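You operate a simulated robot arm through the tools that you are given. There is no shell and no other tool.

The job below is to be done with a simulated robot arm. You get a single attempt, and the scene is never put back.

Task
Put things in order on the far end of the long table. At the end: the silver metal bowl from the far end of the long table stands where the cream fondant box (marked "WHITE FONDANT") stood; the cream fondant box from the far end of the long table stands where the cream canister (marked "ALMONDS") stood; the clear jar (marked "COPPER") from the far end of the long table is on the white plate; the cream canister from the far end of the long table stands where the clear jar stood; whatever was shut is shut again. Leave all else as you found it, and nothing knocked over.

The check looks at the end state, three seconds after you hand in, the way a careful person would. Anything else that was tipped, shoved, dropped, spilled or broken makes it a failure.

Robot
A 6-joint arm with a two-finger parallel gripper, fixed in place. Base frame: the origin is at the foot of the arm, x ahead of it, y to its left, z up; the work surface is at about z = 0.75. Lengths are in m, angles in rad, forces in N, time in s.
With the tool pointing down near the work surface it reaches from about 0.26 to 0.68 m from the base axis. Its first joint turns from -1.152 to 1.152 rad. Payload 2.9 kg.
The tool frame sits at the grasp point between the pads (the TCP): z along the fingers, y along the line on which they close. The tips reach 0.03 m beyond it. The gripper opens to 0.11 m. The fingers are 0.02 m wide and 0.01 m thick; the gripper's body (0.048 by 0.112 m) begins 0.055 m behind the TCP.
Orientation is that of the tool frame in the base frame, as [roll, pitch, yaw] about the fixed x, y, z axes, in that order (R = Rz(yaw) Ry(pitch) Rx(roll)). With the fingers straight down and closing along the base's y, the tool's x points along the base's -x, its y along +y and its z along -z.

Tools
- The arm moves only by the tool nudge_tool. Its argument "motion" is a list of rows, each a list of 3 entries, a list of its own where there are three numbers: the gripper command, from -1 (fully open) to 1 (shut), values between in proportion, then the shift along the base's x, y, z in units of 50 mm (1.0 is 50 mm), then the turn, a rotation vector about the base's x, y, z in units of 6 degrees (1.0 is 6 degrees). In form: [[claw, [dx, dy, dz], [rx, ry, rz]], ...]. A call has 1 to 20 rows; each row shifts and turns the commanded pose from where the row before left it. A call with a number of a shift or a turn outside -1 to 1 is refused whole. Each row takes 0.2 s and may step no farther than 0.05 m and 0.15 rad from the row before; otherwise, or with a gripper value out of range, the whole call is refused. Where a pose cannot be reached the arm comes as near as it can. A force on the tool above 40 N (or 10 N above the force at the start of the call, whichever is more), or a blocked arm, ends the call early, and 0.2 s more pass. Each finger travels about 0.108 m/s and halts on what it meets, pressing with about 31 N; the grip force reading is that of the motor and also rises with nothing between the fingers. The clock runs only during rows and for 0.2 s after the last one: add rows that do not move to give the fingers time. The reply holds the time, the measured pose of the TCP, the force on the tool along the base axes, the opening and the grip force, in the units named above and with some noise, with the torque about the TCP (base axes, N m) and any sound that the robot's microphone picked up.
- Cameras (640 x 400 px; columns grow to the right, rows downward): "scene" is fixed at [0.093, 0.4802, 1.3612]; the picture's right is [-0.26, -0.97, 0.00], its down [-0.74, 0.20, -0.65] and it looks along [0.62, -0.17, -0.76] (base axes); focal length 300 px, centre (320, 200). "wrist" rides on the gripper at [0.072, 0.017, -0.103] in the tool frame; the picture's right is [-0.23, 0.97, 0.00], its down [-0.76, -0.18, -0.62] and it looks along [-0.61, -0.14, 0.78] (tool axes); focal length 222 px, centre (320, 200). There is no depth. A picture from a camera that has moved, and an enlarged one, comes with that camera's place and axes in the base frame and with its lens.
- capture(camera): a new picture of that camera. It takes no simulated time.
- zoom(camera, box): a new picture of the part [left, top, right, bottom] of that camera's present view, enlarged. It takes no simulated time.
- sign_off(): hands the job in; it is judged then, once.

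Nothing tells you positions but the pictures and the camera data. Unless the task says otherwise, let go and move clear before handing in.

The tools are called after "Call:" by a JSON object that holds its "api" and its "payload". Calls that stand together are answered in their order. nudge_tool: Moves the arm, as the interface text tells. Its arguments: {"type":"object","properties":{"motion":{"type":"array"}},"required":["motion"]} The other tools are called the same way: capture (camera) takes a picture; zoom (camera, box) takes an enlarged picture of a part of a camera's view; sign_off () hands the job in.

At the start:

```text
time_s: 0.0
eef_pos: [0.388, 0.2472, 1.073]
tool_rot: [-3.141, 0.0, -3.14]
wrist_force: [-0.2, -0.3, 0.3]
wrist_torque: [0.0, -0.02, 0.01]
opening: 0.11
grasp_force: 0.0
```

scene: 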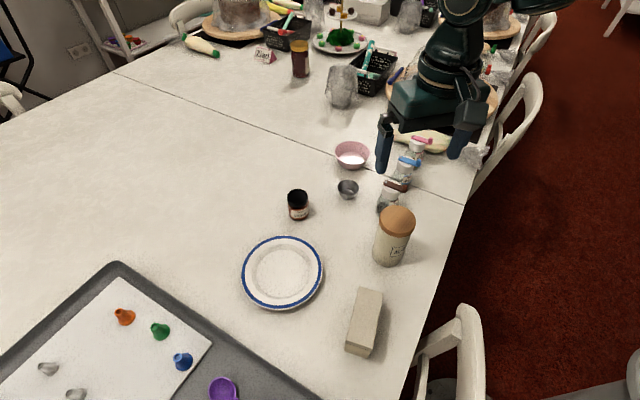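
wrist: 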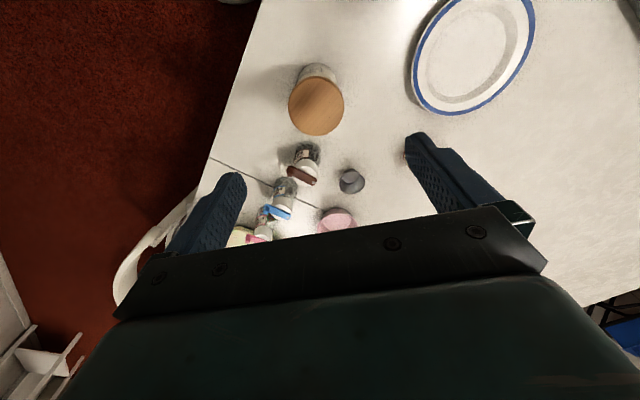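

I see the plate, the tall wood-lidded canister, the box, a small silver bowl, and several small jars near the right edge of the table. I'll zoom in first to identify them all before moving.

Call:
{"api": "zoom", "payload": {"camera": "scene", "box": [270, 120, 490, 260]}}

Call:
{"api": "zoom", "payload": {"camera": "scene", "box": [220, 220, 460, 380]}}

Call:
{"api": "zoom", "payload": {"camera": "wrist", "box": [220, 40, 420, 260]}}

Call:
{"api": "zoom", "payload": {"camera": "scene", "box": [360, 130, 440, 230]}}

```text
2.86 times, centred on (380, 190) of scene
camera zoom: at [0.093, 0.4802, 1.3612], right [-0.26, -0.97, 0.0], down [-0.74, 0.2, -0.65], along [0.62, -0.17, -0.76], focal length 858 px, centre (149, 229)
```

zoom: 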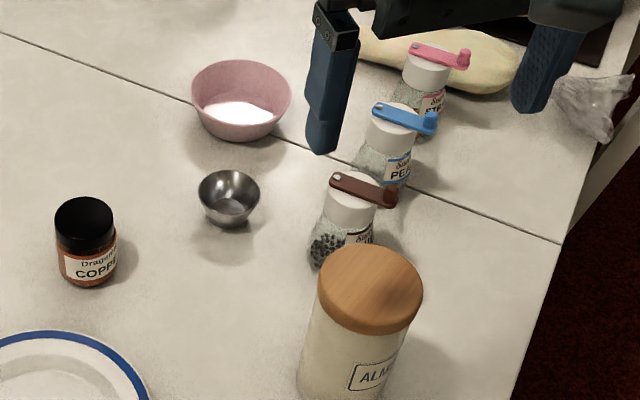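

```text
2.50 times, centred on (340, 300) of scene
camera zoom: at [0.093, 0.4802, 1.3612], right [-0.26, -0.97, 0.0], down [-0.74, 0.2, -0.65], along [0.62, -0.17, -0.76], focal length 751 px, centre (270, -50)
```

zoom: 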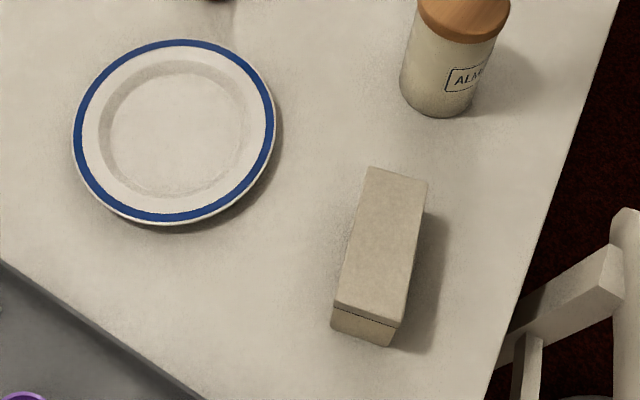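

```text
1.82 times, centred on (320, 150) of wrist
camera zoom: at [0.3133, 0.2633, 1.1766], right [0.23, 0.97, 0.0], down [0.76, -0.18, 0.62], along [0.61, -0.14, -0.78], focal length 404 px, centre (320, 291)
```

zoom: 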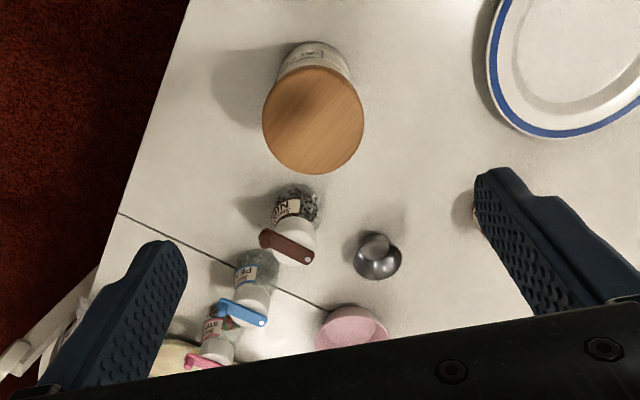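

```text
4.00 times, centred on (400, 180) of scene
camera zoom: at [0.093, 0.4802, 1.3612], right [-0.26, -0.97, 0.0], down [-0.74, 0.2, -0.65], along [0.62, -0.17, -0.76], focal length 1201 px, centre (0, 280)
```

zoom: 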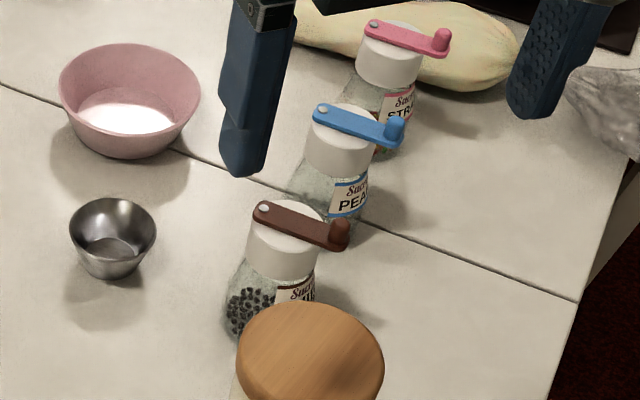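

The small objects near the right edge are the bowl (about x 0.59, y 0.27), the COPPER jar (0.56, 0.41), the canister (0.387, 0.241) and the box (0.25, 0.35). The plate is at about (0.41, 0.48). I'll swing the wrist toward the jar at a safe height to measure it better.

Call:
{"api": "nudge_tool", "payload": {"motion": [[-1, [0.18, 0.26, 0], [0, 0, 1]], [-1, [0.18, 0.26, 0], [0, 0, 1]], [-1, [0.18, 0.26, 0], [0, 0, 1]], [-1, [0.18, 0.26, 0], [0, 0, 1]], [-1, [0.18, 0.26, 0], [0, 0, 1]], [-1, [0.18, 0.26, 0], [0, 0, 1]], [-1, [0, 0, 0], [0, 0, 0]]]}}

Call:
{"api": "capture", "payload": {"camera": "wrist"}}

Call:
{"api": "capture", "payload": {"camera": "scene"}}

```text
time_s: 1.6
eef_pos: [0.4406, 0.3252, 1.0718]
tool_rot: [3.141, 0.0, -2.511]
wrist_force: [-0.4, 0.6, 0.0]
wrist_torque: [-0.02, -0.01, 0.0]
opening: 0.1101
grasp_force: 0.0
```

```text
taken
camera wrist: at [0.3698, 0.2956, 1.1756], right [-0.39, 0.92, 0.0], down [0.72, 0.31, 0.62], along [0.57, 0.24, -0.78], focal length 222 px, centre (320, 200)
```

wrist: 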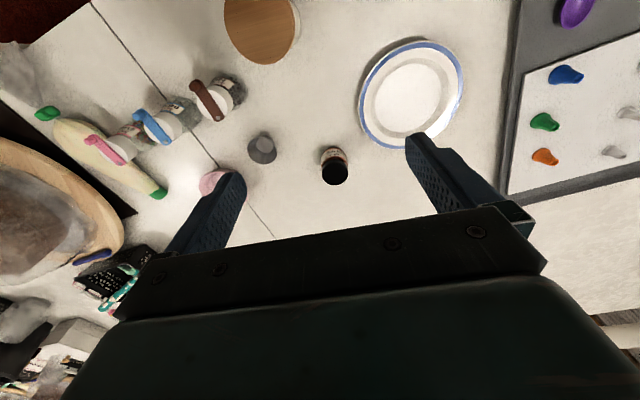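

```text
taken
```

scene: 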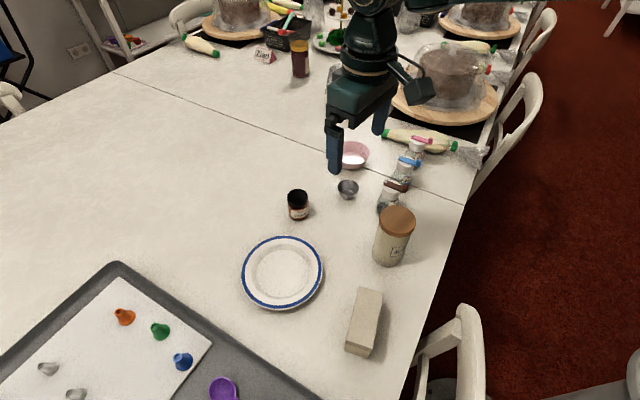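

The wrist now faces the jar. I'll zoom in on the jar, canister and box from here for precise locations.

Call:
{"api": "zoom", "payload": {"camera": "wrist", "box": [230, 100, 390, 200]}}

Call:
{"api": "zoom", "payload": {"camera": "scene", "box": [360, 190, 430, 275]}}

Call:
{"api": "zoom", "payload": {"camera": "scene", "box": [275, 170, 325, 230]}}

Call:
{"api": "zoom", "payload": {"camera": "wrist", "box": [340, 20, 480, 160]}}

```text
4.00 times, centred on (310, 150) of wrist
camera zoom: at [0.3698, 0.2956, 1.1756], right [-0.39, 0.92, 0.0], down [0.72, 0.31, 0.62], along [0.57, 0.24, -0.78], focal length 888 px, centre (360, 400)
```

zoom: 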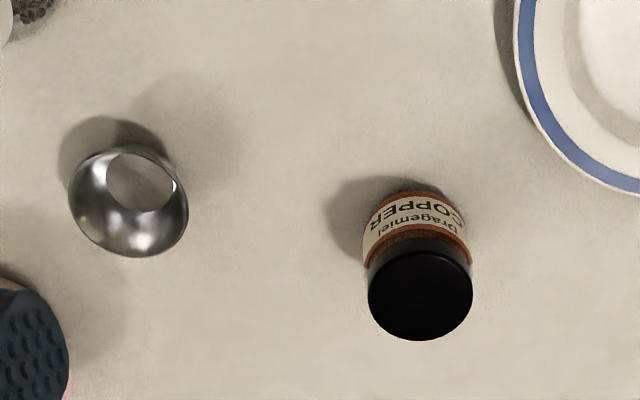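

```text
4.71 times, centred on (395, 232) of scene
camera zoom: at [0.093, 0.4802, 1.3612], right [-0.26, -0.97, 0.0], down [-0.74, 0.2, -0.65], along [0.62, -0.17, -0.76], focal length 1413 px, centre (-33, 47)
```

zoom: 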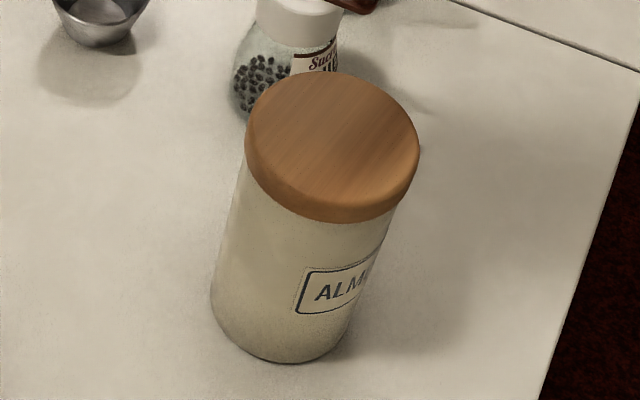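

```text
6.67 times, centred on (300, 200) of scene
camera zoom: at [0.093, 0.4802, 1.3612], right [-0.26, -0.97, 0.0], down [-0.74, 0.2, -0.65], along [0.62, -0.17, -0.76], focal length 2002 px, centre (453, 200)
```

zoom: 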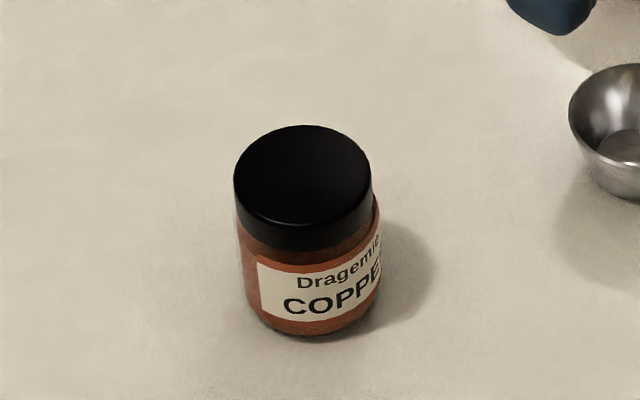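

```text
2.86 times, centred on (410, 90) of wrist
camera zoom: at [0.3698, 0.2956, 1.1756], right [-0.39, 0.92, 0.0], down [0.72, 0.31, 0.62], along [0.57, 0.24, -0.78], focal length 635 px, centre (63, 514)
```

zoom: 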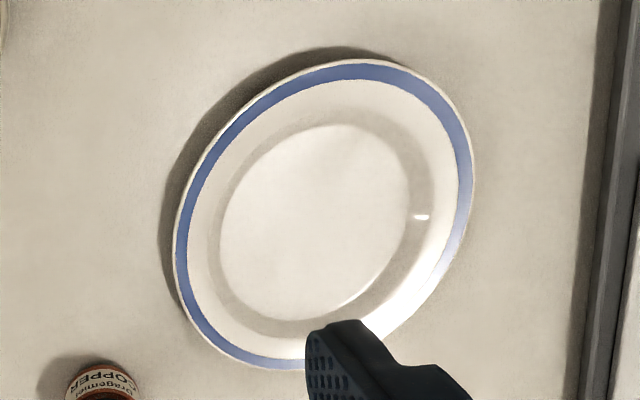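

The jar stands at about (0.565, 0.410), about 0.06 high and 0.052 wide, and the canister at (0.388, 0.242), about 0.145 high with a loose-looking wood lid. The jar is near the reach limit, so I'll tilt the tool 30° outward and go to a standoff.

Call:
{"api": "nudge_tool", "payload": {"motion": [[-1, [0.334, 0.222, -0.788], [0.588, -0.809, 0]], [-1, [0.334, 0.222, -0.788], [0.588, -0.809, 0]], [-1, [0.334, 0.222, -0.788], [0.588, -0.809, 0]], [-1, [0.334, 0.222, -0.788], [0.588, -0.809, 0]], [-1, [0.334, 0.222, -0.788], [0.588, -0.809, 0]], [-1, [0, 0, 0], [0, 0, 0]]]}}

Call:
{"api": "capture", "payload": {"camera": "wrist"}}

Call:
{"api": "capture", "payload": {"camera": "scene"}}

```text
time_s: 3.0
eef_pos: [0.5231, 0.3815, 0.8748]
tool_rot: [3.14, 0.527, -2.514]
wrist_force: [-0.4, 0.1, 0.5]
wrist_torque: [-0.01, 0.01, 0.0]
opening: 0.11
grasp_force: 0.0
```

```text
taken
camera wrist: at [0.42, 0.3272, 0.9278], right [-0.41, 0.9, 0.11], down [0.39, 0.06, 0.92], along [0.82, 0.42, -0.37], focal length 222 px, centre (320, 200)
```

wrist: 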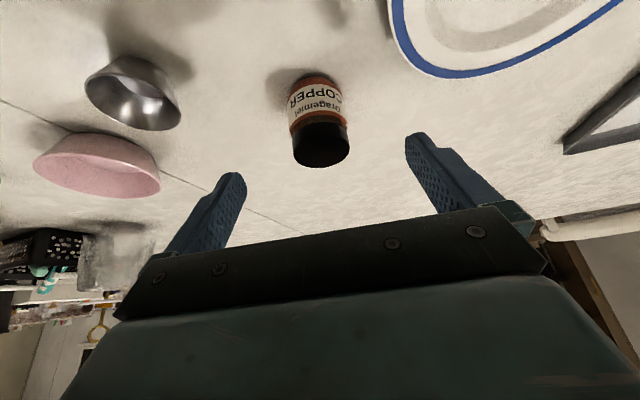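

```text
taken
```

scene: 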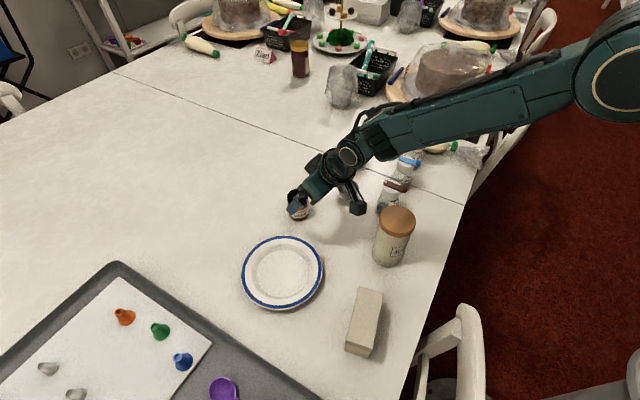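

The jar is centred between the fingers. I'll advance along the tool axis to bracket it.

Call:
{"api": "nudge_tool", "payload": {"motion": [[-1, [0.276, 0.19, -0.579], [0, 0, 0]], [-1, [0.276, 0.19, -0.579], [0, 0, 0]], [-1, [0.276, 0.19, -0.579], [0, 0, 0]], [-1, [0, 0, 0], [0, 0, 0]]]}}

Call:
{"api": "capture", "payload": {"camera": "wrist"}}

Call:
{"api": "zoom", "payload": {"camera": "scene", "box": [260, 140, 380, 240]}}

```text
time_s: 4.0
eef_pos: [0.5673, 0.4075, 0.7887]
tool_rot: [-3.141, 0.523, -2.514]
wrist_force: [0.7, 0.0, -0.6]
wrist_torque: [-0.01, -0.03, -0.04]
opening: 0.1103
grasp_force: 0.0
```

```text
taken
camera wrist: at [0.4632, 0.3525, 0.8421], right [-0.41, 0.9, 0.11], down [0.39, 0.06, 0.92], along [0.82, 0.42, -0.37], focal length 222 px, centre (320, 200)
```

wrist: 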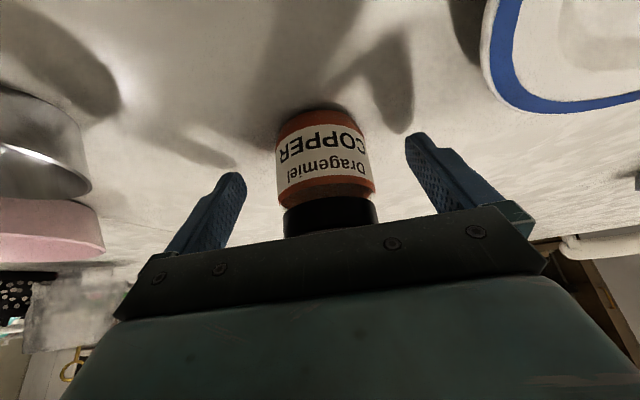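

```text
4.00 times, centred on (320, 190) of scene
camera zoom: at [0.093, 0.4802, 1.3612], right [-0.26, -0.97, 0.0], down [-0.74, 0.2, -0.65], along [0.62, -0.17, -0.76], focal length 1201 px, centre (320, 240)
```

zoom: 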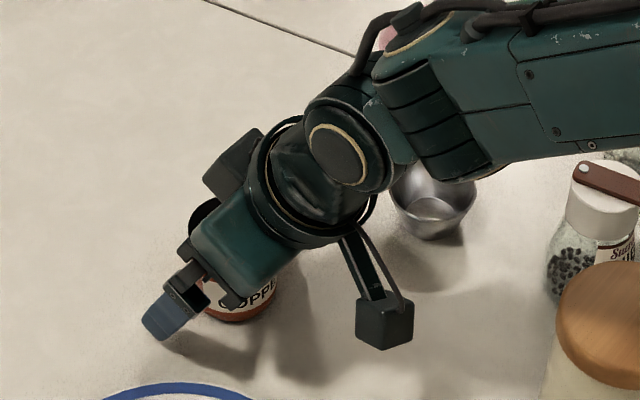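

The fingers bracket the jar. I'll close on it.

Call:
{"api": "nudge_tool", "payload": {"motion": [[1, [0, 0, 0], [0, 0, 0]], [1, [0, 0, 0], [0, 0, 0]], [1, [0, 0, 0], [0, 0, 0]], [1, [0, 0, 0], [0, 0, 0]]]}}

Call:
{"api": "capture", "payload": {"camera": "wrist"}}

```text
time_s: 5.0
eef_pos: [0.5676, 0.4078, 0.789]
tool_rot: [3.142, 0.524, -2.512]
wrist_force: [-0.2, -0.9, 0.7]
wrist_torque: [0.03, 0.05, -0.04]
opening: 0.0525
grasp_force: 30.3
```

```text
taken
camera wrist: at [0.463, 0.3525, 0.8424], right [-0.41, 0.9, 0.11], down [0.39, 0.06, 0.92], along [0.82, 0.42, -0.37], focal length 222 px, centre (320, 200)
```

wrist: 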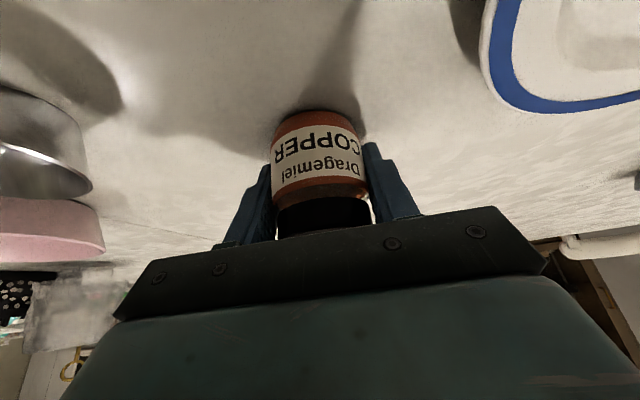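

The jar is held at 52.5 mm by its body. I'll lift it and carry it over the plate centre at about (0.405, 0.481), keeping the orientation.

Call:
{"api": "nudge_tool", "payload": {"motion": [[1, [0, 0, 0.5], [0, 0, 0]], [1, [0, 0, 0.8], [0, 0, 0]], [1, [0, 0, 0.6], [0, 0, 0]], [1, [-0.81, 0.36, 0], [0, 0, 0]], [1, [-0.81, 0.36, 0], [0, 0, 0]], [1, [-0.81, 0.36, 0], [0, 0, 0]], [1, [-0.81, 0.36, 0], [0, 0, 0]], [1, [0, 0, 0], [0, 0, 0]], [1, [0, 0, 0], [0, 0, 0]]]}}

Call:
{"api": "capture", "payload": {"camera": "wrist"}}

Call:
{"api": "capture", "payload": {"camera": "scene"}}

```text
time_s: 7.0
eef_pos: [0.4017, 0.479, 0.8857]
tool_rot: [-3.141, 0.524, -2.514]
wrist_force: [-0.3, 0.6, 0.0]
wrist_torque: [-0.01, -0.01, 0.01]
opening: 0.0
grasp_force: 31.2
```

```text
taken
camera wrist: at [0.2985, 0.4244, 0.9407], right [-0.41, 0.9, 0.11], down [0.39, 0.06, 0.92], along [0.82, 0.42, -0.37], focal length 222 px, centre (320, 200)
```

wrist: 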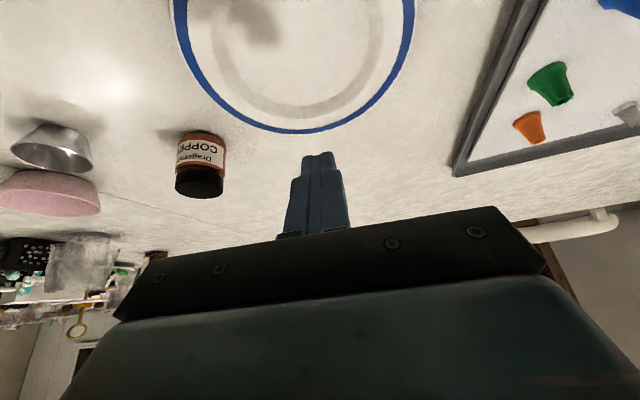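

```text
taken
```

scene: 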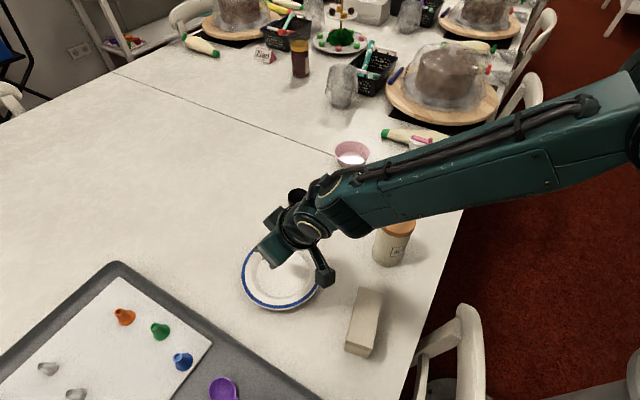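

The jar slipped out of the grip but still stands upright near its place. I'll open, back off upward, and re-measure it.

Call:
{"api": "nudge_tool", "payload": {"motion": [[-1, [-0.5, 0, 0.8], [0, 0, 0]], [-1, [-0.5, -0.3, 0.8], [0, 0, 0]], [-1, [-0.5, -0.3, 0.8], [0, 0, 0]], [-1, [-0.5, -0.3, 0.8], [0, 0, 0]], [-1, [0, 0, 0], [0, 0, 0]]]}}

Call:
{"api": "zoom", "payload": {"camera": "scene", "box": [275, 170, 325, 230]}}

Call:
{"api": "capture", "payload": {"camera": "wrist"}}

Call:
{"api": "capture", "payload": {"camera": "scene"}}

```text
time_s: 8.2
eef_pos: [0.3051, 0.4366, 1.0442]
tool_rot: [-3.141, 0.523, -2.512]
wrist_force: [-0.3, -1.0, 0.2]
wrist_torque: [0.01, 0.02, -0.02]
opening: 0.1099
grasp_force: 0.1
```

```text
6.67 times, centred on (300, 200) of scene
camera zoom: at [0.093, 0.4802, 1.3612], right [-0.26, -0.97, 0.0], down [-0.74, 0.2, -0.65], along [0.62, -0.17, -0.76], focal length 2002 px, centre (453, 200)
```

zoom: 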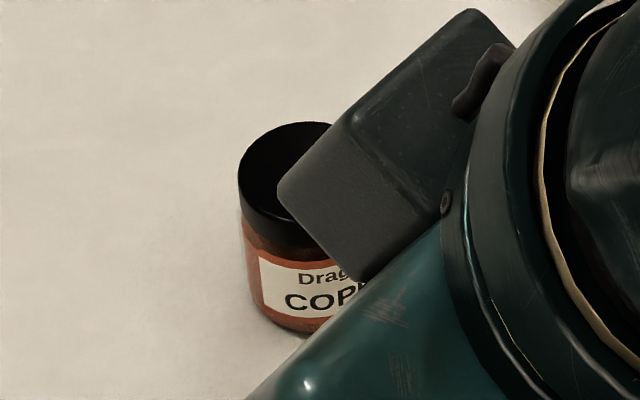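

```text
taken
camera wrist: at [0.2011, 0.3823, 1.0987], right [-0.41, 0.9, 0.11], down [0.39, 0.06, 0.92], along [0.82, 0.42, -0.37], focal length 222 px, centre (320, 200)
```

wrist: 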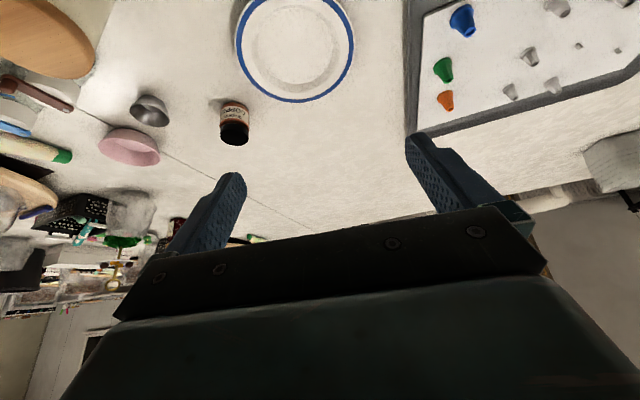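

```text
taken
```

scene: 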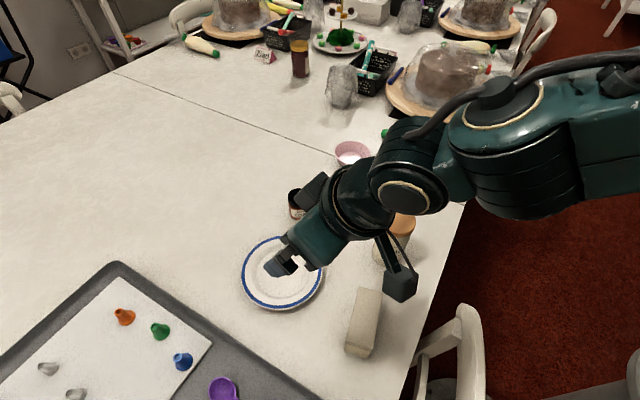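

The jar is upright within about 2 mm of its original spot. I'll retry with the pads lower on its body and a slow lift, starting from the standoff.

Call:
{"api": "nudge_tool", "payload": {"motion": [[-1, [0.72, -0.205, -0.569], [0, 0, 0]], [-1, [0.72, -0.205, -0.569], [0, 0, 0]], [-1, [0.72, -0.205, -0.569], [0, 0, 0]], [-1, [0.72, -0.205, -0.569], [0, 0, 0]], [-1, [0.72, -0.205, -0.569], [0, 0, 0]], [-1, [0.72, -0.205, -0.569], [0, 0, 0]], [-1, [0, 0, 0], [0, 0, 0]]]}}

Call:
{"api": "capture", "payload": {"camera": "wrist"}}

Call:
{"api": "zoom", "payload": {"camera": "wrist", "box": [220, 50, 420, 190]}}

```text
time_s: 9.8
eef_pos: [0.5208, 0.3735, 0.8742]
tool_rot: [3.14, 0.524, -2.512]
wrist_force: [-0.3, -0.3, 0.3]
wrist_torque: [-0.01, -0.01, -0.01]
opening: 0.11
grasp_force: 0.0
```

```text
taken
camera wrist: at [0.4176, 0.3184, 0.9283], right [-0.41, 0.9, 0.11], down [0.39, 0.06, 0.92], along [0.82, 0.42, -0.37], focal length 222 px, centre (320, 200)
```

wrist: 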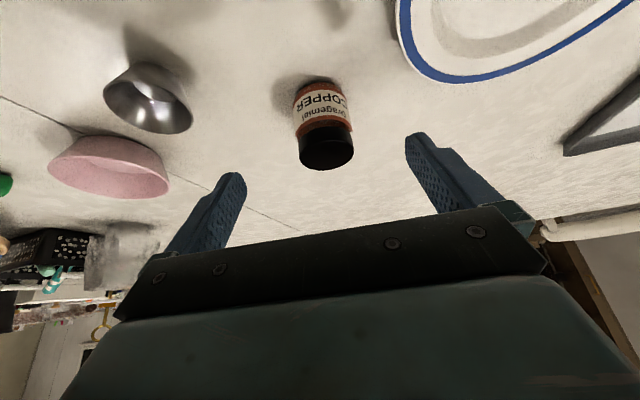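

```text
2.86 times, centred on (320, 120) of wrist
camera zoom: at [0.4176, 0.3184, 0.9283], right [-0.41, 0.9, 0.11], down [0.39, 0.06, 0.92], along [0.82, 0.42, -0.37], focal length 635 px, centre (320, 429)
```

zoom: 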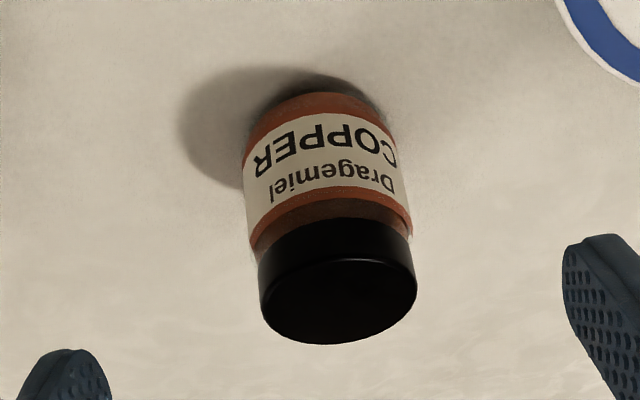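

The jar is centred laterally at radius about 0.70. I'll advance, close fully, then lift slowly by a small amount to test the hold.

Call:
{"api": "nudge_tool", "payload": {"motion": [[-1, [0.286, 0.208, -0.58], [0, 0, 0]], [-1, [0.286, 0.208, -0.58], [0, 0, 0]], [-1, [0.286, 0.208, -0.58], [0, 0, 0]], [-1, [0, 0, 0], [0, 0, 0]], [1, [0, 0, 0], [0, 0, 0]], [1, [0, 0, 0], [0, 0, 0]], [1, [0, 0, 0], [0, 0, 0]], [1, [0, 0, 0], [0, 0, 0]], [1, [0, 0, 0], [0, 0, 0]]]}}

Call:
{"api": "nudge_tool", "payload": {"motion": [[1, [0, 0, 0.05], [0, 0, 0]], [1, [0, 0, 0.05], [0, 0, 0]], [1, [0, 0, 0.05], [0, 0, 0]], [1, [0, 0, 0], [0, 0, 0]]]}}

Call:
{"api": "capture", "payload": {"camera": "wrist"}}

```text
time_s: 11.8
eef_pos: [0.5653, 0.4046, 0.7878]
tool_rot: [3.141, 0.523, -2.515]
wrist_force: [-0.4, -0.8, 0.1]
wrist_torque: [-0.02, -0.02, -0.03]
opening: 0.0522
grasp_force: 31.4
```

```text
time_s: 12.8
eef_pos: [0.5646, 0.4064, 0.7937]
tool_rot: [-3.141, 0.524, -2.513]
wrist_force: [-0.2, 0.0, -0.7]
wrist_torque: [0.0, 0.0, 0.01]
opening: 0.0522
grasp_force: 31.0
```

```text
taken
camera wrist: at [0.4609, 0.3514, 0.8479], right [-0.41, 0.9, 0.11], down [0.39, 0.06, 0.92], along [0.82, 0.42, -0.37], focal length 222 px, centre (320, 200)
```

wrist: 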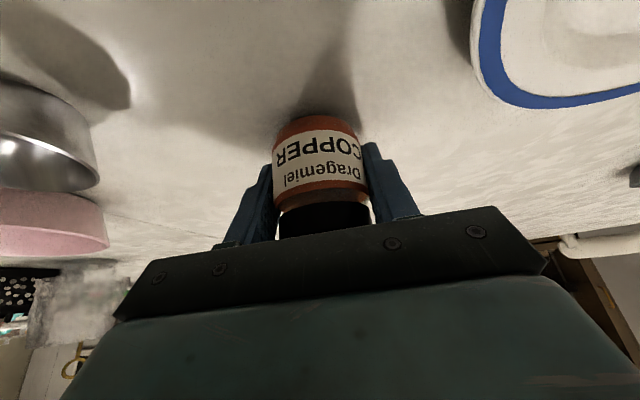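

I'll lift a bit more in small steps and compare.

Call:
{"api": "nudge_tool", "payload": {"motion": [[1, [0, 0, 0.07], [0, 0, 0]], [1, [0, 0, 0.07], [0, 0, 0]], [1, [0, 0, 0.07], [0, 0, 0]], [1, [0, 0, 0.07], [0, 0, 0]], [1, [0, 0, 0], [0, 0, 0]]]}}

Call:
{"api": "capture", "payload": {"camera": "wrist"}}

Call:
{"api": "zoom", "payload": {"camera": "scene", "box": [260, 160, 340, 230]}}

```text
time_s: 14.0
eef_pos: [0.564, 0.4054, 0.8064]
tool_rot: [-3.141, 0.525, -2.514]
wrist_force: [0.2, 0.2, -1.0]
wrist_torque: [0.01, -0.02, 0.02]
opening: 0.0523
grasp_force: 31.4
```

```text
taken
camera wrist: at [0.4599, 0.3507, 0.8613], right [-0.41, 0.9, 0.11], down [0.39, 0.06, 0.92], along [0.82, 0.42, -0.37], focal length 222 px, centre (320, 200)
```

wrist: 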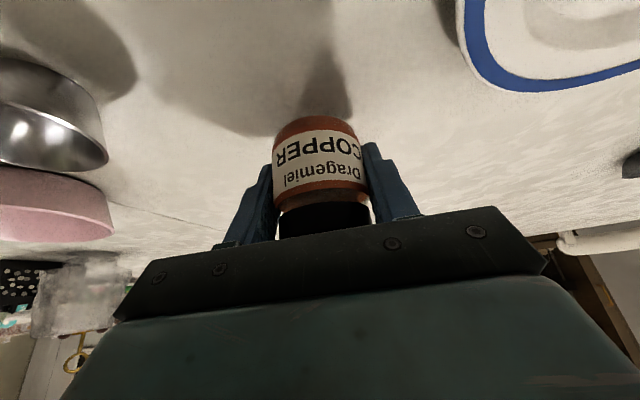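

```text
5.71 times, centred on (300, 195) of scene
camera zoom: at [0.093, 0.4802, 1.3612], right [-0.26, -0.97, 0.0], down [-0.74, 0.2, -0.65], along [0.62, -0.17, -0.76], focal length 1716 px, centre (434, 229)
```

zoom: 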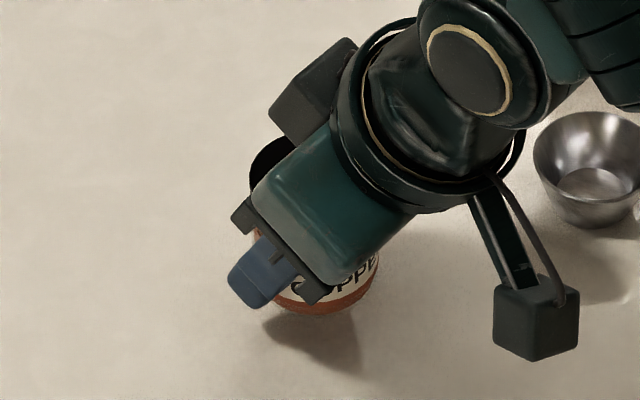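

The jar is held this time and rises with the gripper. I'll raise it gently and carry it slowly to the plate.

Call:
{"api": "nudge_tool", "payload": {"motion": [[1, [0, 0, 0.1], [0, 0, 0]], [1, [0, 0, 0.15], [0, 0, 0]], [1, [0, 0, 0.15], [0, 0, 0]], [1, [0, 0, 0.15], [0, 0, 0]], [1, [0, 0, 0.1], [0, 0, 0]], [1, [0, 0, 0.05], [0, 0, 0]], [1, [0, 0, 0], [0, 0, 0]]]}}

Call:
{"api": "nudge_tool", "payload": {"motion": [[1, [-0.1, 0.044, 0], [0, 0, 0]], [1, [-0.18, 0.08, 0], [0, 0, 0]], [1, [-0.22, 0.096, 0], [0, 0, 0]], [1, [-0.22, 0.096, 0], [0, 0, 0]], [1, [-0.22, 0.096, 0], [0, 0, 0]], [1, [-0.22, 0.096, 0], [0, 0, 0]], [1, [-0.22, 0.096, 0], [0, 0, 0]], [1, [-0.22, 0.096, 0], [0, 0, 0]], [1, [-0.22, 0.096, 0], [0, 0, 0]], [1, [-0.22, 0.096, 0], [0, 0, 0]], [1, [-0.22, 0.096, 0], [0, 0, 0]], [1, [-0.22, 0.096, 0], [0, 0, 0]], [1, [-0.22, 0.096, 0], [0, 0, 0]], [1, [-0.22, 0.096, 0], [0, 0, 0]], [1, [-0.22, 0.096, 0], [0, 0, 0]], [1, [-0.16, 0.07, 0], [0, 0, 0]], [1, [-0.08, 0.04, 0], [0, 0, 0]], [1, [0, 0, 0], [0, 0, 0]]]}}

Call:
{"api": "capture", "payload": {"camera": "wrist"}}

Call:
{"api": "capture", "payload": {"camera": "scene"}}

```text
time_s: 15.6
eef_pos: [0.5634, 0.4068, 0.842]
tool_rot: [-3.141, 0.523, -2.513]
wrist_force: [-0.2, 0.1, -0.6]
wrist_torque: [-0.01, 0.01, 0.02]
opening: 0.052
grasp_force: 31.2
```

```text
time_s: 19.4
eef_pos: [0.395, 0.4799, 0.8433]
tool_rot: [3.141, 0.521, -2.514]
wrist_force: [-0.4, -0.2, -1.2]
wrist_torque: [0.01, 0.0, -0.01]
opening: 0.0523
grasp_force: 31.4
```

```text
taken
camera wrist: at [0.2908, 0.4257, 0.8976], right [-0.41, 0.9, 0.11], down [0.39, 0.06, 0.92], along [0.82, 0.42, -0.37], focal length 222 px, centre (320, 200)
```

wrist: 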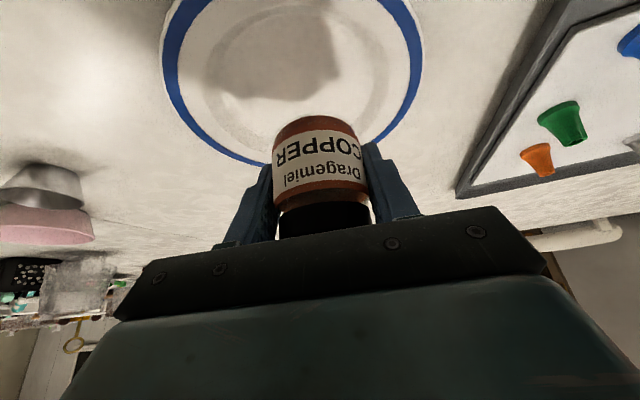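

```text
taken
```

scene: 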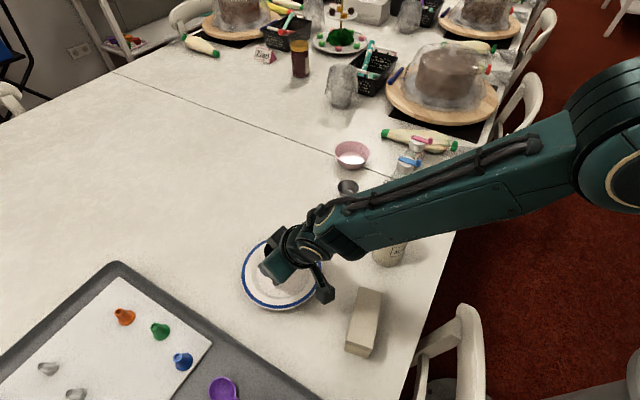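

The jar hangs over the plate. I'll shift slightly to centre and descend gently until contact.

Call:
{"api": "nudge_tool", "payload": {"motion": [[1, [0.1, -0.1, -0.05], [0, 0, 0]], [1, [0, 0, -0.12], [0, 0, 0]], [1, [0, 0, -0.15], [0, 0, 0]], [1, [0, 0, -0.15], [0, 0, 0]], [1, [0, 0, -0.15], [0, 0, 0]], [1, [0, 0, -0.1], [0, 0, 0]], [1, [0, 0, 0], [0, 0, 0]]]}}

Call:
{"api": "nudge_tool", "payload": {"motion": [[1, [0, 0, -0.04], [0, 0, 0]], [1, [0, 0, -0.04], [0, 0, 0]], [1, [0, 0, 0], [0, 0, 0]]]}}

Call:
{"api": "capture", "payload": {"camera": "wrist"}}

Call:
{"api": "zoom", "payload": {"camera": "scene", "box": [230, 220, 350, 320]}}

```text
time_s: 21.0
eef_pos: [0.4, 0.4761, 0.8069]
tool_rot: [3.141, 0.524, -2.514]
wrist_force: [0.1, 0.2, -0.8]
wrist_torque: [0.0, -0.01, 0.0]
opening: 0.0523
grasp_force: 30.7
```

```text
time_s: 21.8
eef_pos: [0.3991, 0.4749, 0.8032]
tool_rot: [-3.142, 0.523, -2.514]
wrist_force: [0.8, 0.4, -0.6]
wrist_torque: [0.01, -0.01, -0.01]
opening: 0.0522
grasp_force: 30.7
```

```text
taken
camera wrist: at [0.2957, 0.4205, 0.857], right [-0.41, 0.9, 0.11], down [0.39, 0.06, 0.92], along [0.82, 0.42, -0.37], focal length 222 px, centre (320, 200)
```

wrist: 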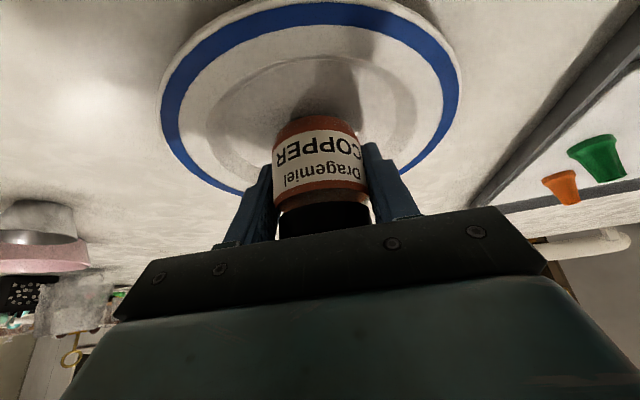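

```text
4.00 times, centred on (290, 270) of scene
camera zoom: at [0.093, 0.4802, 1.3612], right [-0.26, -0.97, 0.0], down [-0.74, 0.2, -0.65], along [0.62, -0.17, -0.76], focal length 1201 px, centre (440, -80)
```

zoom: 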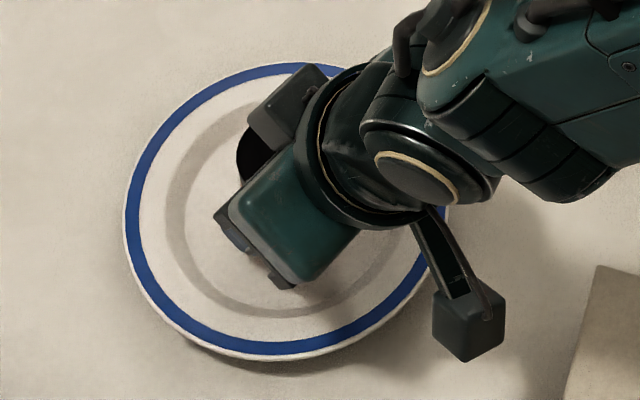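

The jar is over the flat inner part of the plate. I'll keep lowering in small steps, watching the force.

Call:
{"api": "nudge_tool", "payload": {"motion": [[1, [0, 0, -0.03], [0, 0, 0]], [1, [0, 0, -0.03], [0, 0, 0]], [1, [0, 0, 0], [0, 0, 0]]]}}

Call:
{"api": "nudge_tool", "payload": {"motion": [[1, [0, 0, -0.03], [0, 0, 0]], [1, [0, 0, -0.02], [0, 0, 0]], [1, [0, 0, 0], [0, 0, 0]]]}}

Call:
{"api": "capture", "payload": {"camera": "wrist"}}

```text
time_s: 22.6
eef_pos: [0.3981, 0.4765, 0.7999]
tool_rot: [-3.141, 0.526, -2.513]
wrist_force: [-0.4, 0.4, -0.6]
wrist_torque: [0.0, -0.01, 0.03]
opening: 0.0522
grasp_force: 31.0
```

```text
time_s: 23.4
eef_pos: [0.3987, 0.4761, 0.7975]
tool_rot: [3.141, 0.526, -2.515]
wrist_force: [0.4, 0.2, -2.5]
wrist_torque: [0.03, 0.01, -0.02]
opening: 0.0525
grasp_force: 31.3
```

```text
taken
camera wrist: at [0.2956, 0.4216, 0.8518], right [-0.41, 0.9, 0.11], down [0.39, 0.06, 0.92], along [0.82, 0.42, -0.37], focal length 222 px, centre (320, 200)
```

wrist: 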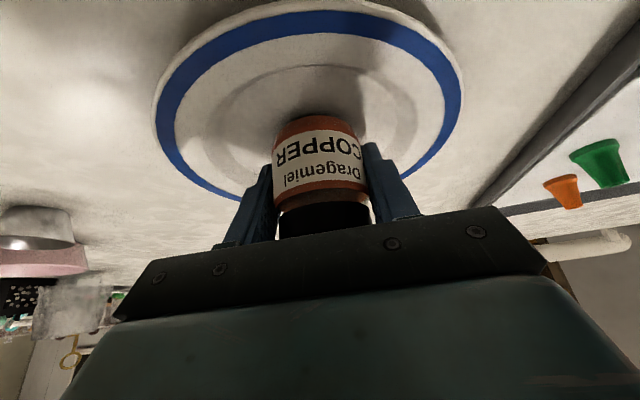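

The vertical force reading changed a little; I'll lower another millimetre to see whether it's contact.

Call:
{"api": "nudge_tool", "payload": {"motion": [[1, [0, 0, -0.02], [0, 0, 0]], [1, [0, 0, 0], [0, 0, 0]]]}}

Call:
{"api": "nudge_tool", "payload": {"motion": [[1, [0, 0, -0.02], [0, 0, 0]], [1, [0, 0, 0], [0, 0, 0]]]}}

```text
time_s: 24.0
eef_pos: [0.3989, 0.4752, 0.7969]
tool_rot: [3.141, 0.522, -2.513]
wrist_force: [1.4, 0.2, -0.9]
wrist_torque: [-0.02, -0.01, 0.03]
opening: 0.0523
grasp_force: 31.3
```

```text
time_s: 24.6
eef_pos: [0.3987, 0.4757, 0.7957]
tool_rot: [-3.141, 0.524, -2.513]
wrist_force: [0.3, -0.4, -1.6]
wrist_torque: [0.02, -0.04, 0.0]
opening: 0.0523
grasp_force: 31.1
```

No contact yet, so I'll keep lowering.

Call:
{"api": "nudge_tool", "payload": {"motion": [[1, [0, 0, -0.02], [0, 0, 0]], [1, [0, 0, -0.02], [0, 0, 0]], [1, [0, 0, 0], [0, 0, 0]]]}}

Call:
{"api": "zoom", "payload": {"camera": "wrist", "box": [220, 40, 420, 240]}}

```text
time_s: 25.4
eef_pos: [0.3992, 0.4769, 0.7953]
tool_rot: [3.141, 0.526, -2.511]
wrist_force: [-0.7, -1.8, 4.9]
wrist_torque: [-0.17, 0.06, 0.0]
opening: 0.0523
grasp_force: 31.0
```

```text
2.00 times, centred on (320, 140) of wrist
camera zoom: at [0.2957, 0.4216, 0.8479], right [-0.41, 0.9, 0.11], down [0.39, 0.06, 0.92], along [0.83, 0.42, -0.37], focal length 444 px, centre (320, 320)
```

zoom: 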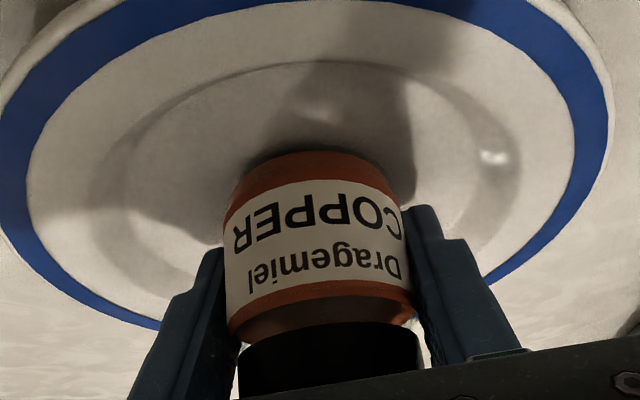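

Contact: the jar sits on the plate. I'll open partway, to stay clear of the rim, and back out along the tool axis.

Call:
{"api": "nudge_tool", "payload": {"motion": [[0.0, [0, 0, 0], [0, 0, 0]], [-0.3, [0, 0, 0], [0, 0, 0]], [-0.4, [0, 0, 0], [0, 0, 0]], [-0.4, [0, 0, 0], [0, 0, 0]], [-0.4, [-0.09, -0.065, 0.19], [0, 0, 0]], [-0.4, [-0.18, -0.13, 0.38], [0, 0, 0]], [-0.4, [-0.27, -0.196, 0.577], [0, 0, 0]], [-0.4, [-0.27, -0.196, 0.577], [0, 0, 0]], [-0.4, [-0.27, -0.196, 0.577], [0, 0, 0]], [-1, [0, 0, 0.5], [0, 0, 0]], [-1, [0, 0, 0], [0, 0, 0]]]}}

Call:
{"api": "capture", "payload": {"camera": "wrist"}}

Call:
{"api": "capture", "payload": {"camera": "scene"}}

```text
time_s: 27.8
eef_pos: [0.3453, 0.4364, 0.9356]
tool_rot: [3.141, 0.525, -2.515]
wrist_force: [-0.2, 0.5, 0.5]
wrist_torque: [0.01, 0.02, -0.01]
opening: 0.1099
grasp_force: 0.0
```

```text
taken
camera wrist: at [0.2413, 0.3818, 0.9893], right [-0.41, 0.9, 0.11], down [0.39, 0.06, 0.92], along [0.82, 0.42, -0.37], focal length 222 px, centre (320, 200)
```

wrist: 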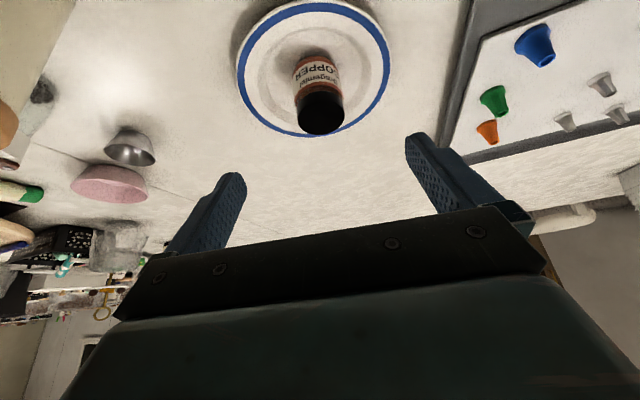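

```text
taken
```

scene: 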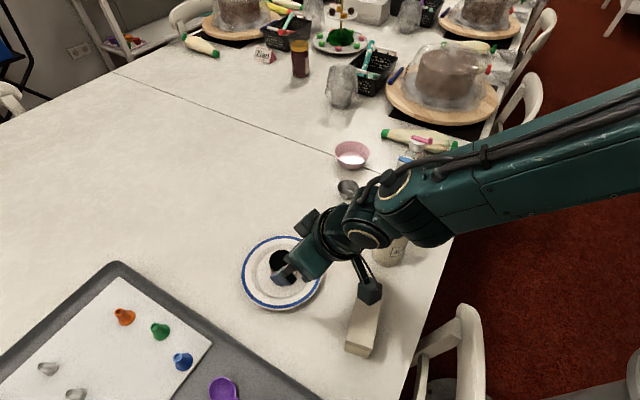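

The jar now stands upright on the plate. Next is the canister: I'll move to a standoff behind it with a 45° tilt so the pads take the body below the wooden lid.

Call:
{"api": "nudge_tool", "payload": {"motion": [[-1, [0, 0, 0.9], [0, 0, 0]], [-1, [-0.136, -0.968, 0], [0, 0, -0.67]], [-1, [-0.136, -0.968, 0], [0.442, -0.707, 0]], [-1, [-0.136, -0.968, 0], [0.442, -0.707, 0]], [-1, [-0.136, -0.968, 0], [0.442, -0.707, 0]], [-1, [-0.136, -0.968, 0], [0, 0, 0]], [-1, [0, 0, -0.45], [0, 0, 0]], [-1, [0, 0, 0], [0, 0, 0]]]}}

Call:
{"api": "capture", "payload": {"camera": "wrist"}}

Call:
{"api": "capture", "payload": {"camera": "scene"}}

```text
time_s: 29.6
eef_pos: [0.3341, 0.2089, 0.9654]
tool_rot: [-3.141, 0.784, -2.583]
wrist_force: [0.8, -0.5, 0.1]
wrist_torque: [0.0, -0.03, -0.02]
opening: 0.1097
grasp_force: 0.1
out of reach, approached as far as the arm can: row 6, 7
```

```text
taken
camera wrist: at [0.2182, 0.1556, 0.9878], right [-0.38, 0.91, 0.16], down [0.18, -0.1, 0.98], along [0.91, 0.4, -0.13], focal length 222 px, centre (320, 200)
```

wrist: 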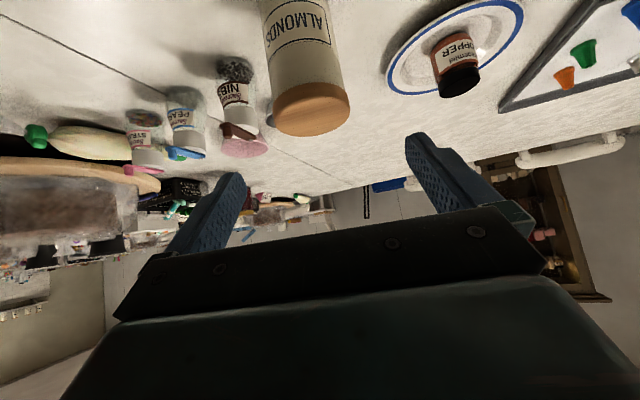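

```text
taken
```

scene: 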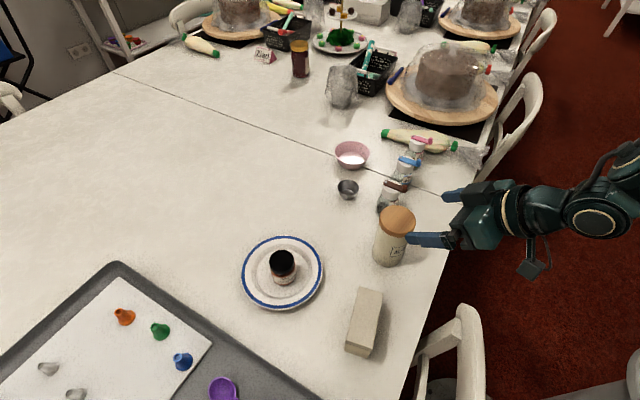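

The arm can't get closer in at this tilt, but the fingers already straddle the canister from here. I'll zoom to check lateral alignment.

Call:
{"api": "zoom", "payload": {"camera": "wrist", "box": [220, 0, 440, 200]}}

Call:
{"api": "zoom", "payload": {"camera": "scene", "box": [360, 170, 480, 280]}}

```text
2.00 times, centred on (330, 100) of wrist
camera zoom: at [0.2182, 0.1556, 0.9878], right [-0.38, 0.91, 0.16], down [0.18, -0.1, 0.98], along [0.91, 0.4, -0.13], focal length 444 px, centre (300, 400)
```

zoom: 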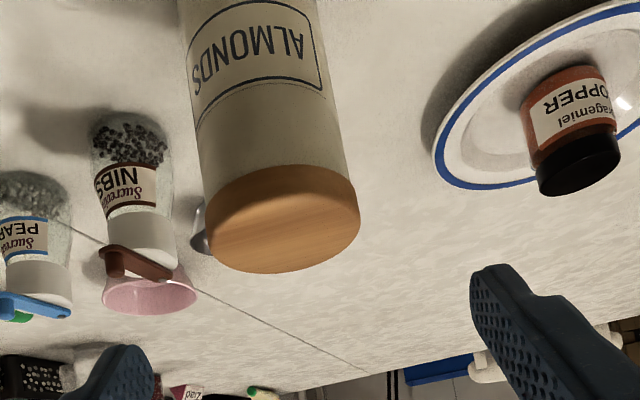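

```text
3.64 times, centred on (420, 225) of scene
camera zoom: at [0.093, 0.4802, 1.3612], right [-0.26, -0.97, 0.0], down [-0.74, 0.2, -0.65], along [0.62, -0.17, -0.76], focal length 1092 px, centre (-44, 109)
```

zoom: 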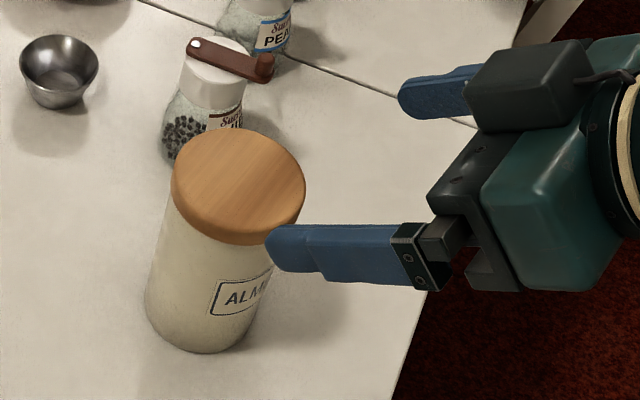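

The canister is about 3 mm to one side of centre. I'll make a small move to learn whether the shifts count from the commanded or the actual pose.

Call:
{"api": "nudge_tool", "payload": {"motion": [[-1, [0.4, 0.22, -0.2], [0, 0, 0]], [-1, [0, 0, 0], [0, 0, 0]]]}}

```text
time_s: 30.2
eef_pos: [0.3542, 0.2209, 0.9545]
tool_rot: [-3.141, 0.785, -2.581]
wrist_force: [0.9, 0.1, 0.4]
wrist_torque: [-0.02, -0.01, 0.02]
opening: 0.1101
grasp_force: 0.0
```

Shifts count from the actual pose. I'll go most of the way to the grasp and check clearance.

Call:
{"api": "nudge_tool", "payload": {"motion": [[-1, [0.145, 0.0755, -0.5275], [0, 0, 0]], [-1, [0.145, 0.0755, -0.5275], [0, 0, 0]], [-1, [0.145, 0.0755, -0.5275], [0, 0, 0]], [-1, [0, 0, 0], [0, 0, 0]]]}}

Call:
{"api": "capture", "payload": {"camera": "wrist"}}

Call:
{"api": "zoom", "payload": {"camera": "scene", "box": [360, 170, 480, 280]}}

```text
time_s: 31.2
eef_pos: [0.3743, 0.2315, 0.8744]
tool_rot: [-3.142, 0.786, -2.582]
wrist_force: [0.4, 0.3, -0.5]
wrist_torque: [-0.04, -0.03, -0.01]
opening: 0.1099
grasp_force: 0.0
```

```text
taken
camera wrist: at [0.2589, 0.1791, 0.8967], right [-0.38, 0.91, 0.16], down [0.18, -0.1, 0.98], along [0.91, 0.4, -0.12], focal length 222 px, centre (320, 200)
```

wrist: 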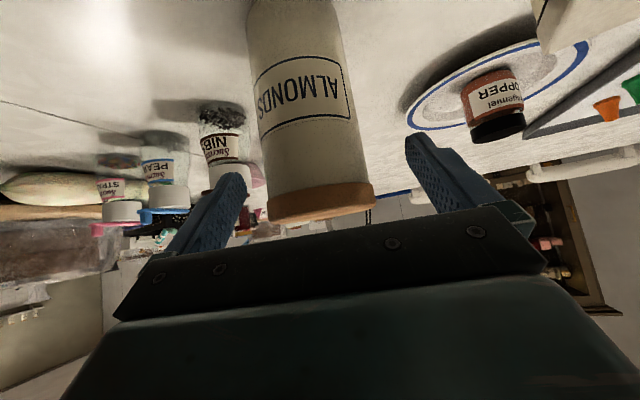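

```text
3.64 times, centred on (420, 225) of scene
camera zoom: at [0.093, 0.4802, 1.3612], right [-0.26, -0.97, 0.0], down [-0.74, 0.2, -0.65], along [0.62, -0.17, -0.76], focal length 1092 px, centre (-44, 109)
```

zoom: 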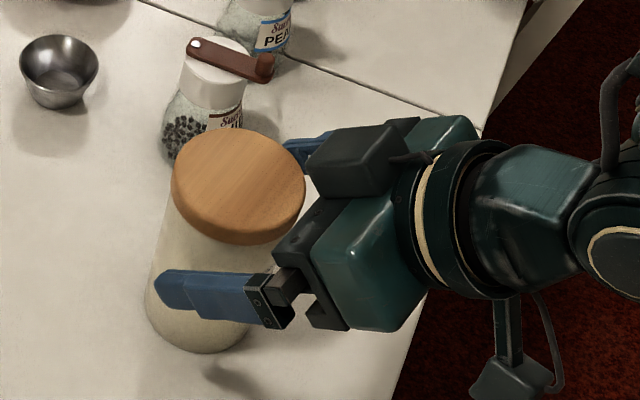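

Clearance looks good: the lid is about 11 mm thick and the pads will land below it. I'll make the final move and partially close to check centring.

Call:
{"api": "nudge_tool", "payload": {"motion": [[-1, [0.1, 0.036, -0.284], [0, 0, 0]], [-1, [0.09, 0.036, -0.284], [0, 0, 0]], [-0.45, [0, 0, 0], [0, 0, 0]], [-0.45, [0, 0, 0], [0, 0, 0]]]}}

Call:
{"api": "capture", "payload": {"camera": "wrist"}}

Call:
{"api": "zoom", "payload": {"camera": "scene", "box": [360, 170, 480, 280]}}

```text
time_s: 32.2
eef_pos: [0.3828, 0.2348, 0.8463]
tool_rot: [3.142, 0.786, -2.583]
wrist_force: [-0.5, 0.1, -0.3]
wrist_torque: [0.04, -0.02, -0.01]
opening: 0.0799
grasp_force: 0.0
```

```text
taken
camera wrist: at [0.2675, 0.1824, 0.8689], right [-0.38, 0.91, 0.16], down [0.18, -0.1, 0.98], along [0.91, 0.4, -0.12], focal length 222 px, centre (320, 200)
```

wrist: 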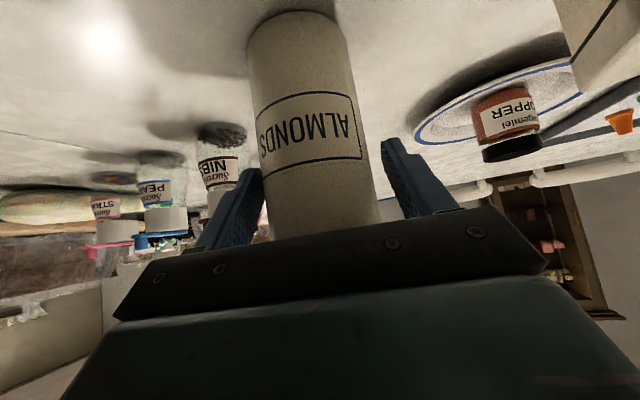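

```text
3.64 times, centred on (420, 225) of scene
camera zoom: at [0.093, 0.4802, 1.3612], right [-0.26, -0.97, 0.0], down [-0.74, 0.2, -0.65], along [0.62, -0.17, -0.76], focal length 1092 px, centre (-44, 109)
```

zoom: 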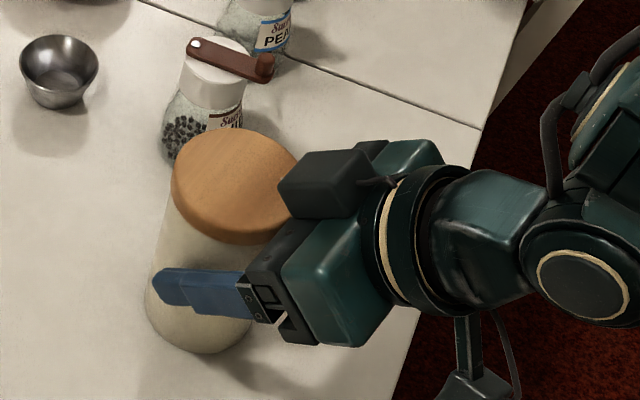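

The left finger is closer than the right one. I'll shift 4 mm sideways to centre, then look again.

Call:
{"api": "nudge_tool", "payload": {"motion": [[-0.45, [0.042, -0.068, 0], [0, 0, 0]], [-0.45, [0, 0, 0], [0, 0, 0]]]}}

Call:
{"api": "zoom", "payload": {"camera": "wrist", "box": [220, 120, 440, 260]}}

```text
time_s: 32.8
eef_pos: [0.3864, 0.2312, 0.8459]
tool_rot: [3.14, 0.783, -2.582]
wrist_force: [-0.4, -0.4, -1.0]
wrist_torque: [-0.02, 0.02, 0.01]
opening: 0.0799
grasp_force: 0.0
```

```text
2.86 times, centred on (330, 190) of wrist
camera zoom: at [0.2695, 0.1787, 0.8679], right [-0.38, 0.91, 0.16], down [0.18, -0.1, 0.98], along [0.91, 0.4, -0.12], focal length 635 px, centre (291, 229)
```

zoom: 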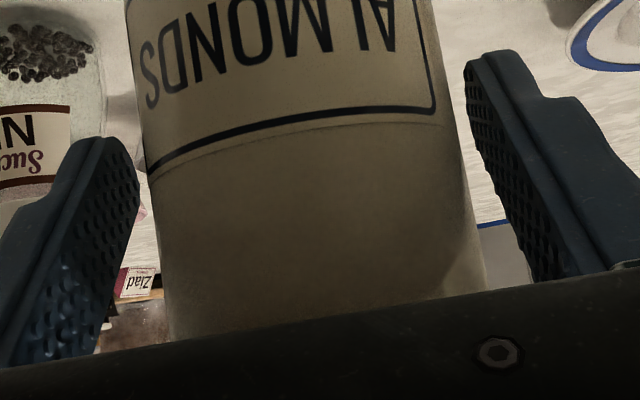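

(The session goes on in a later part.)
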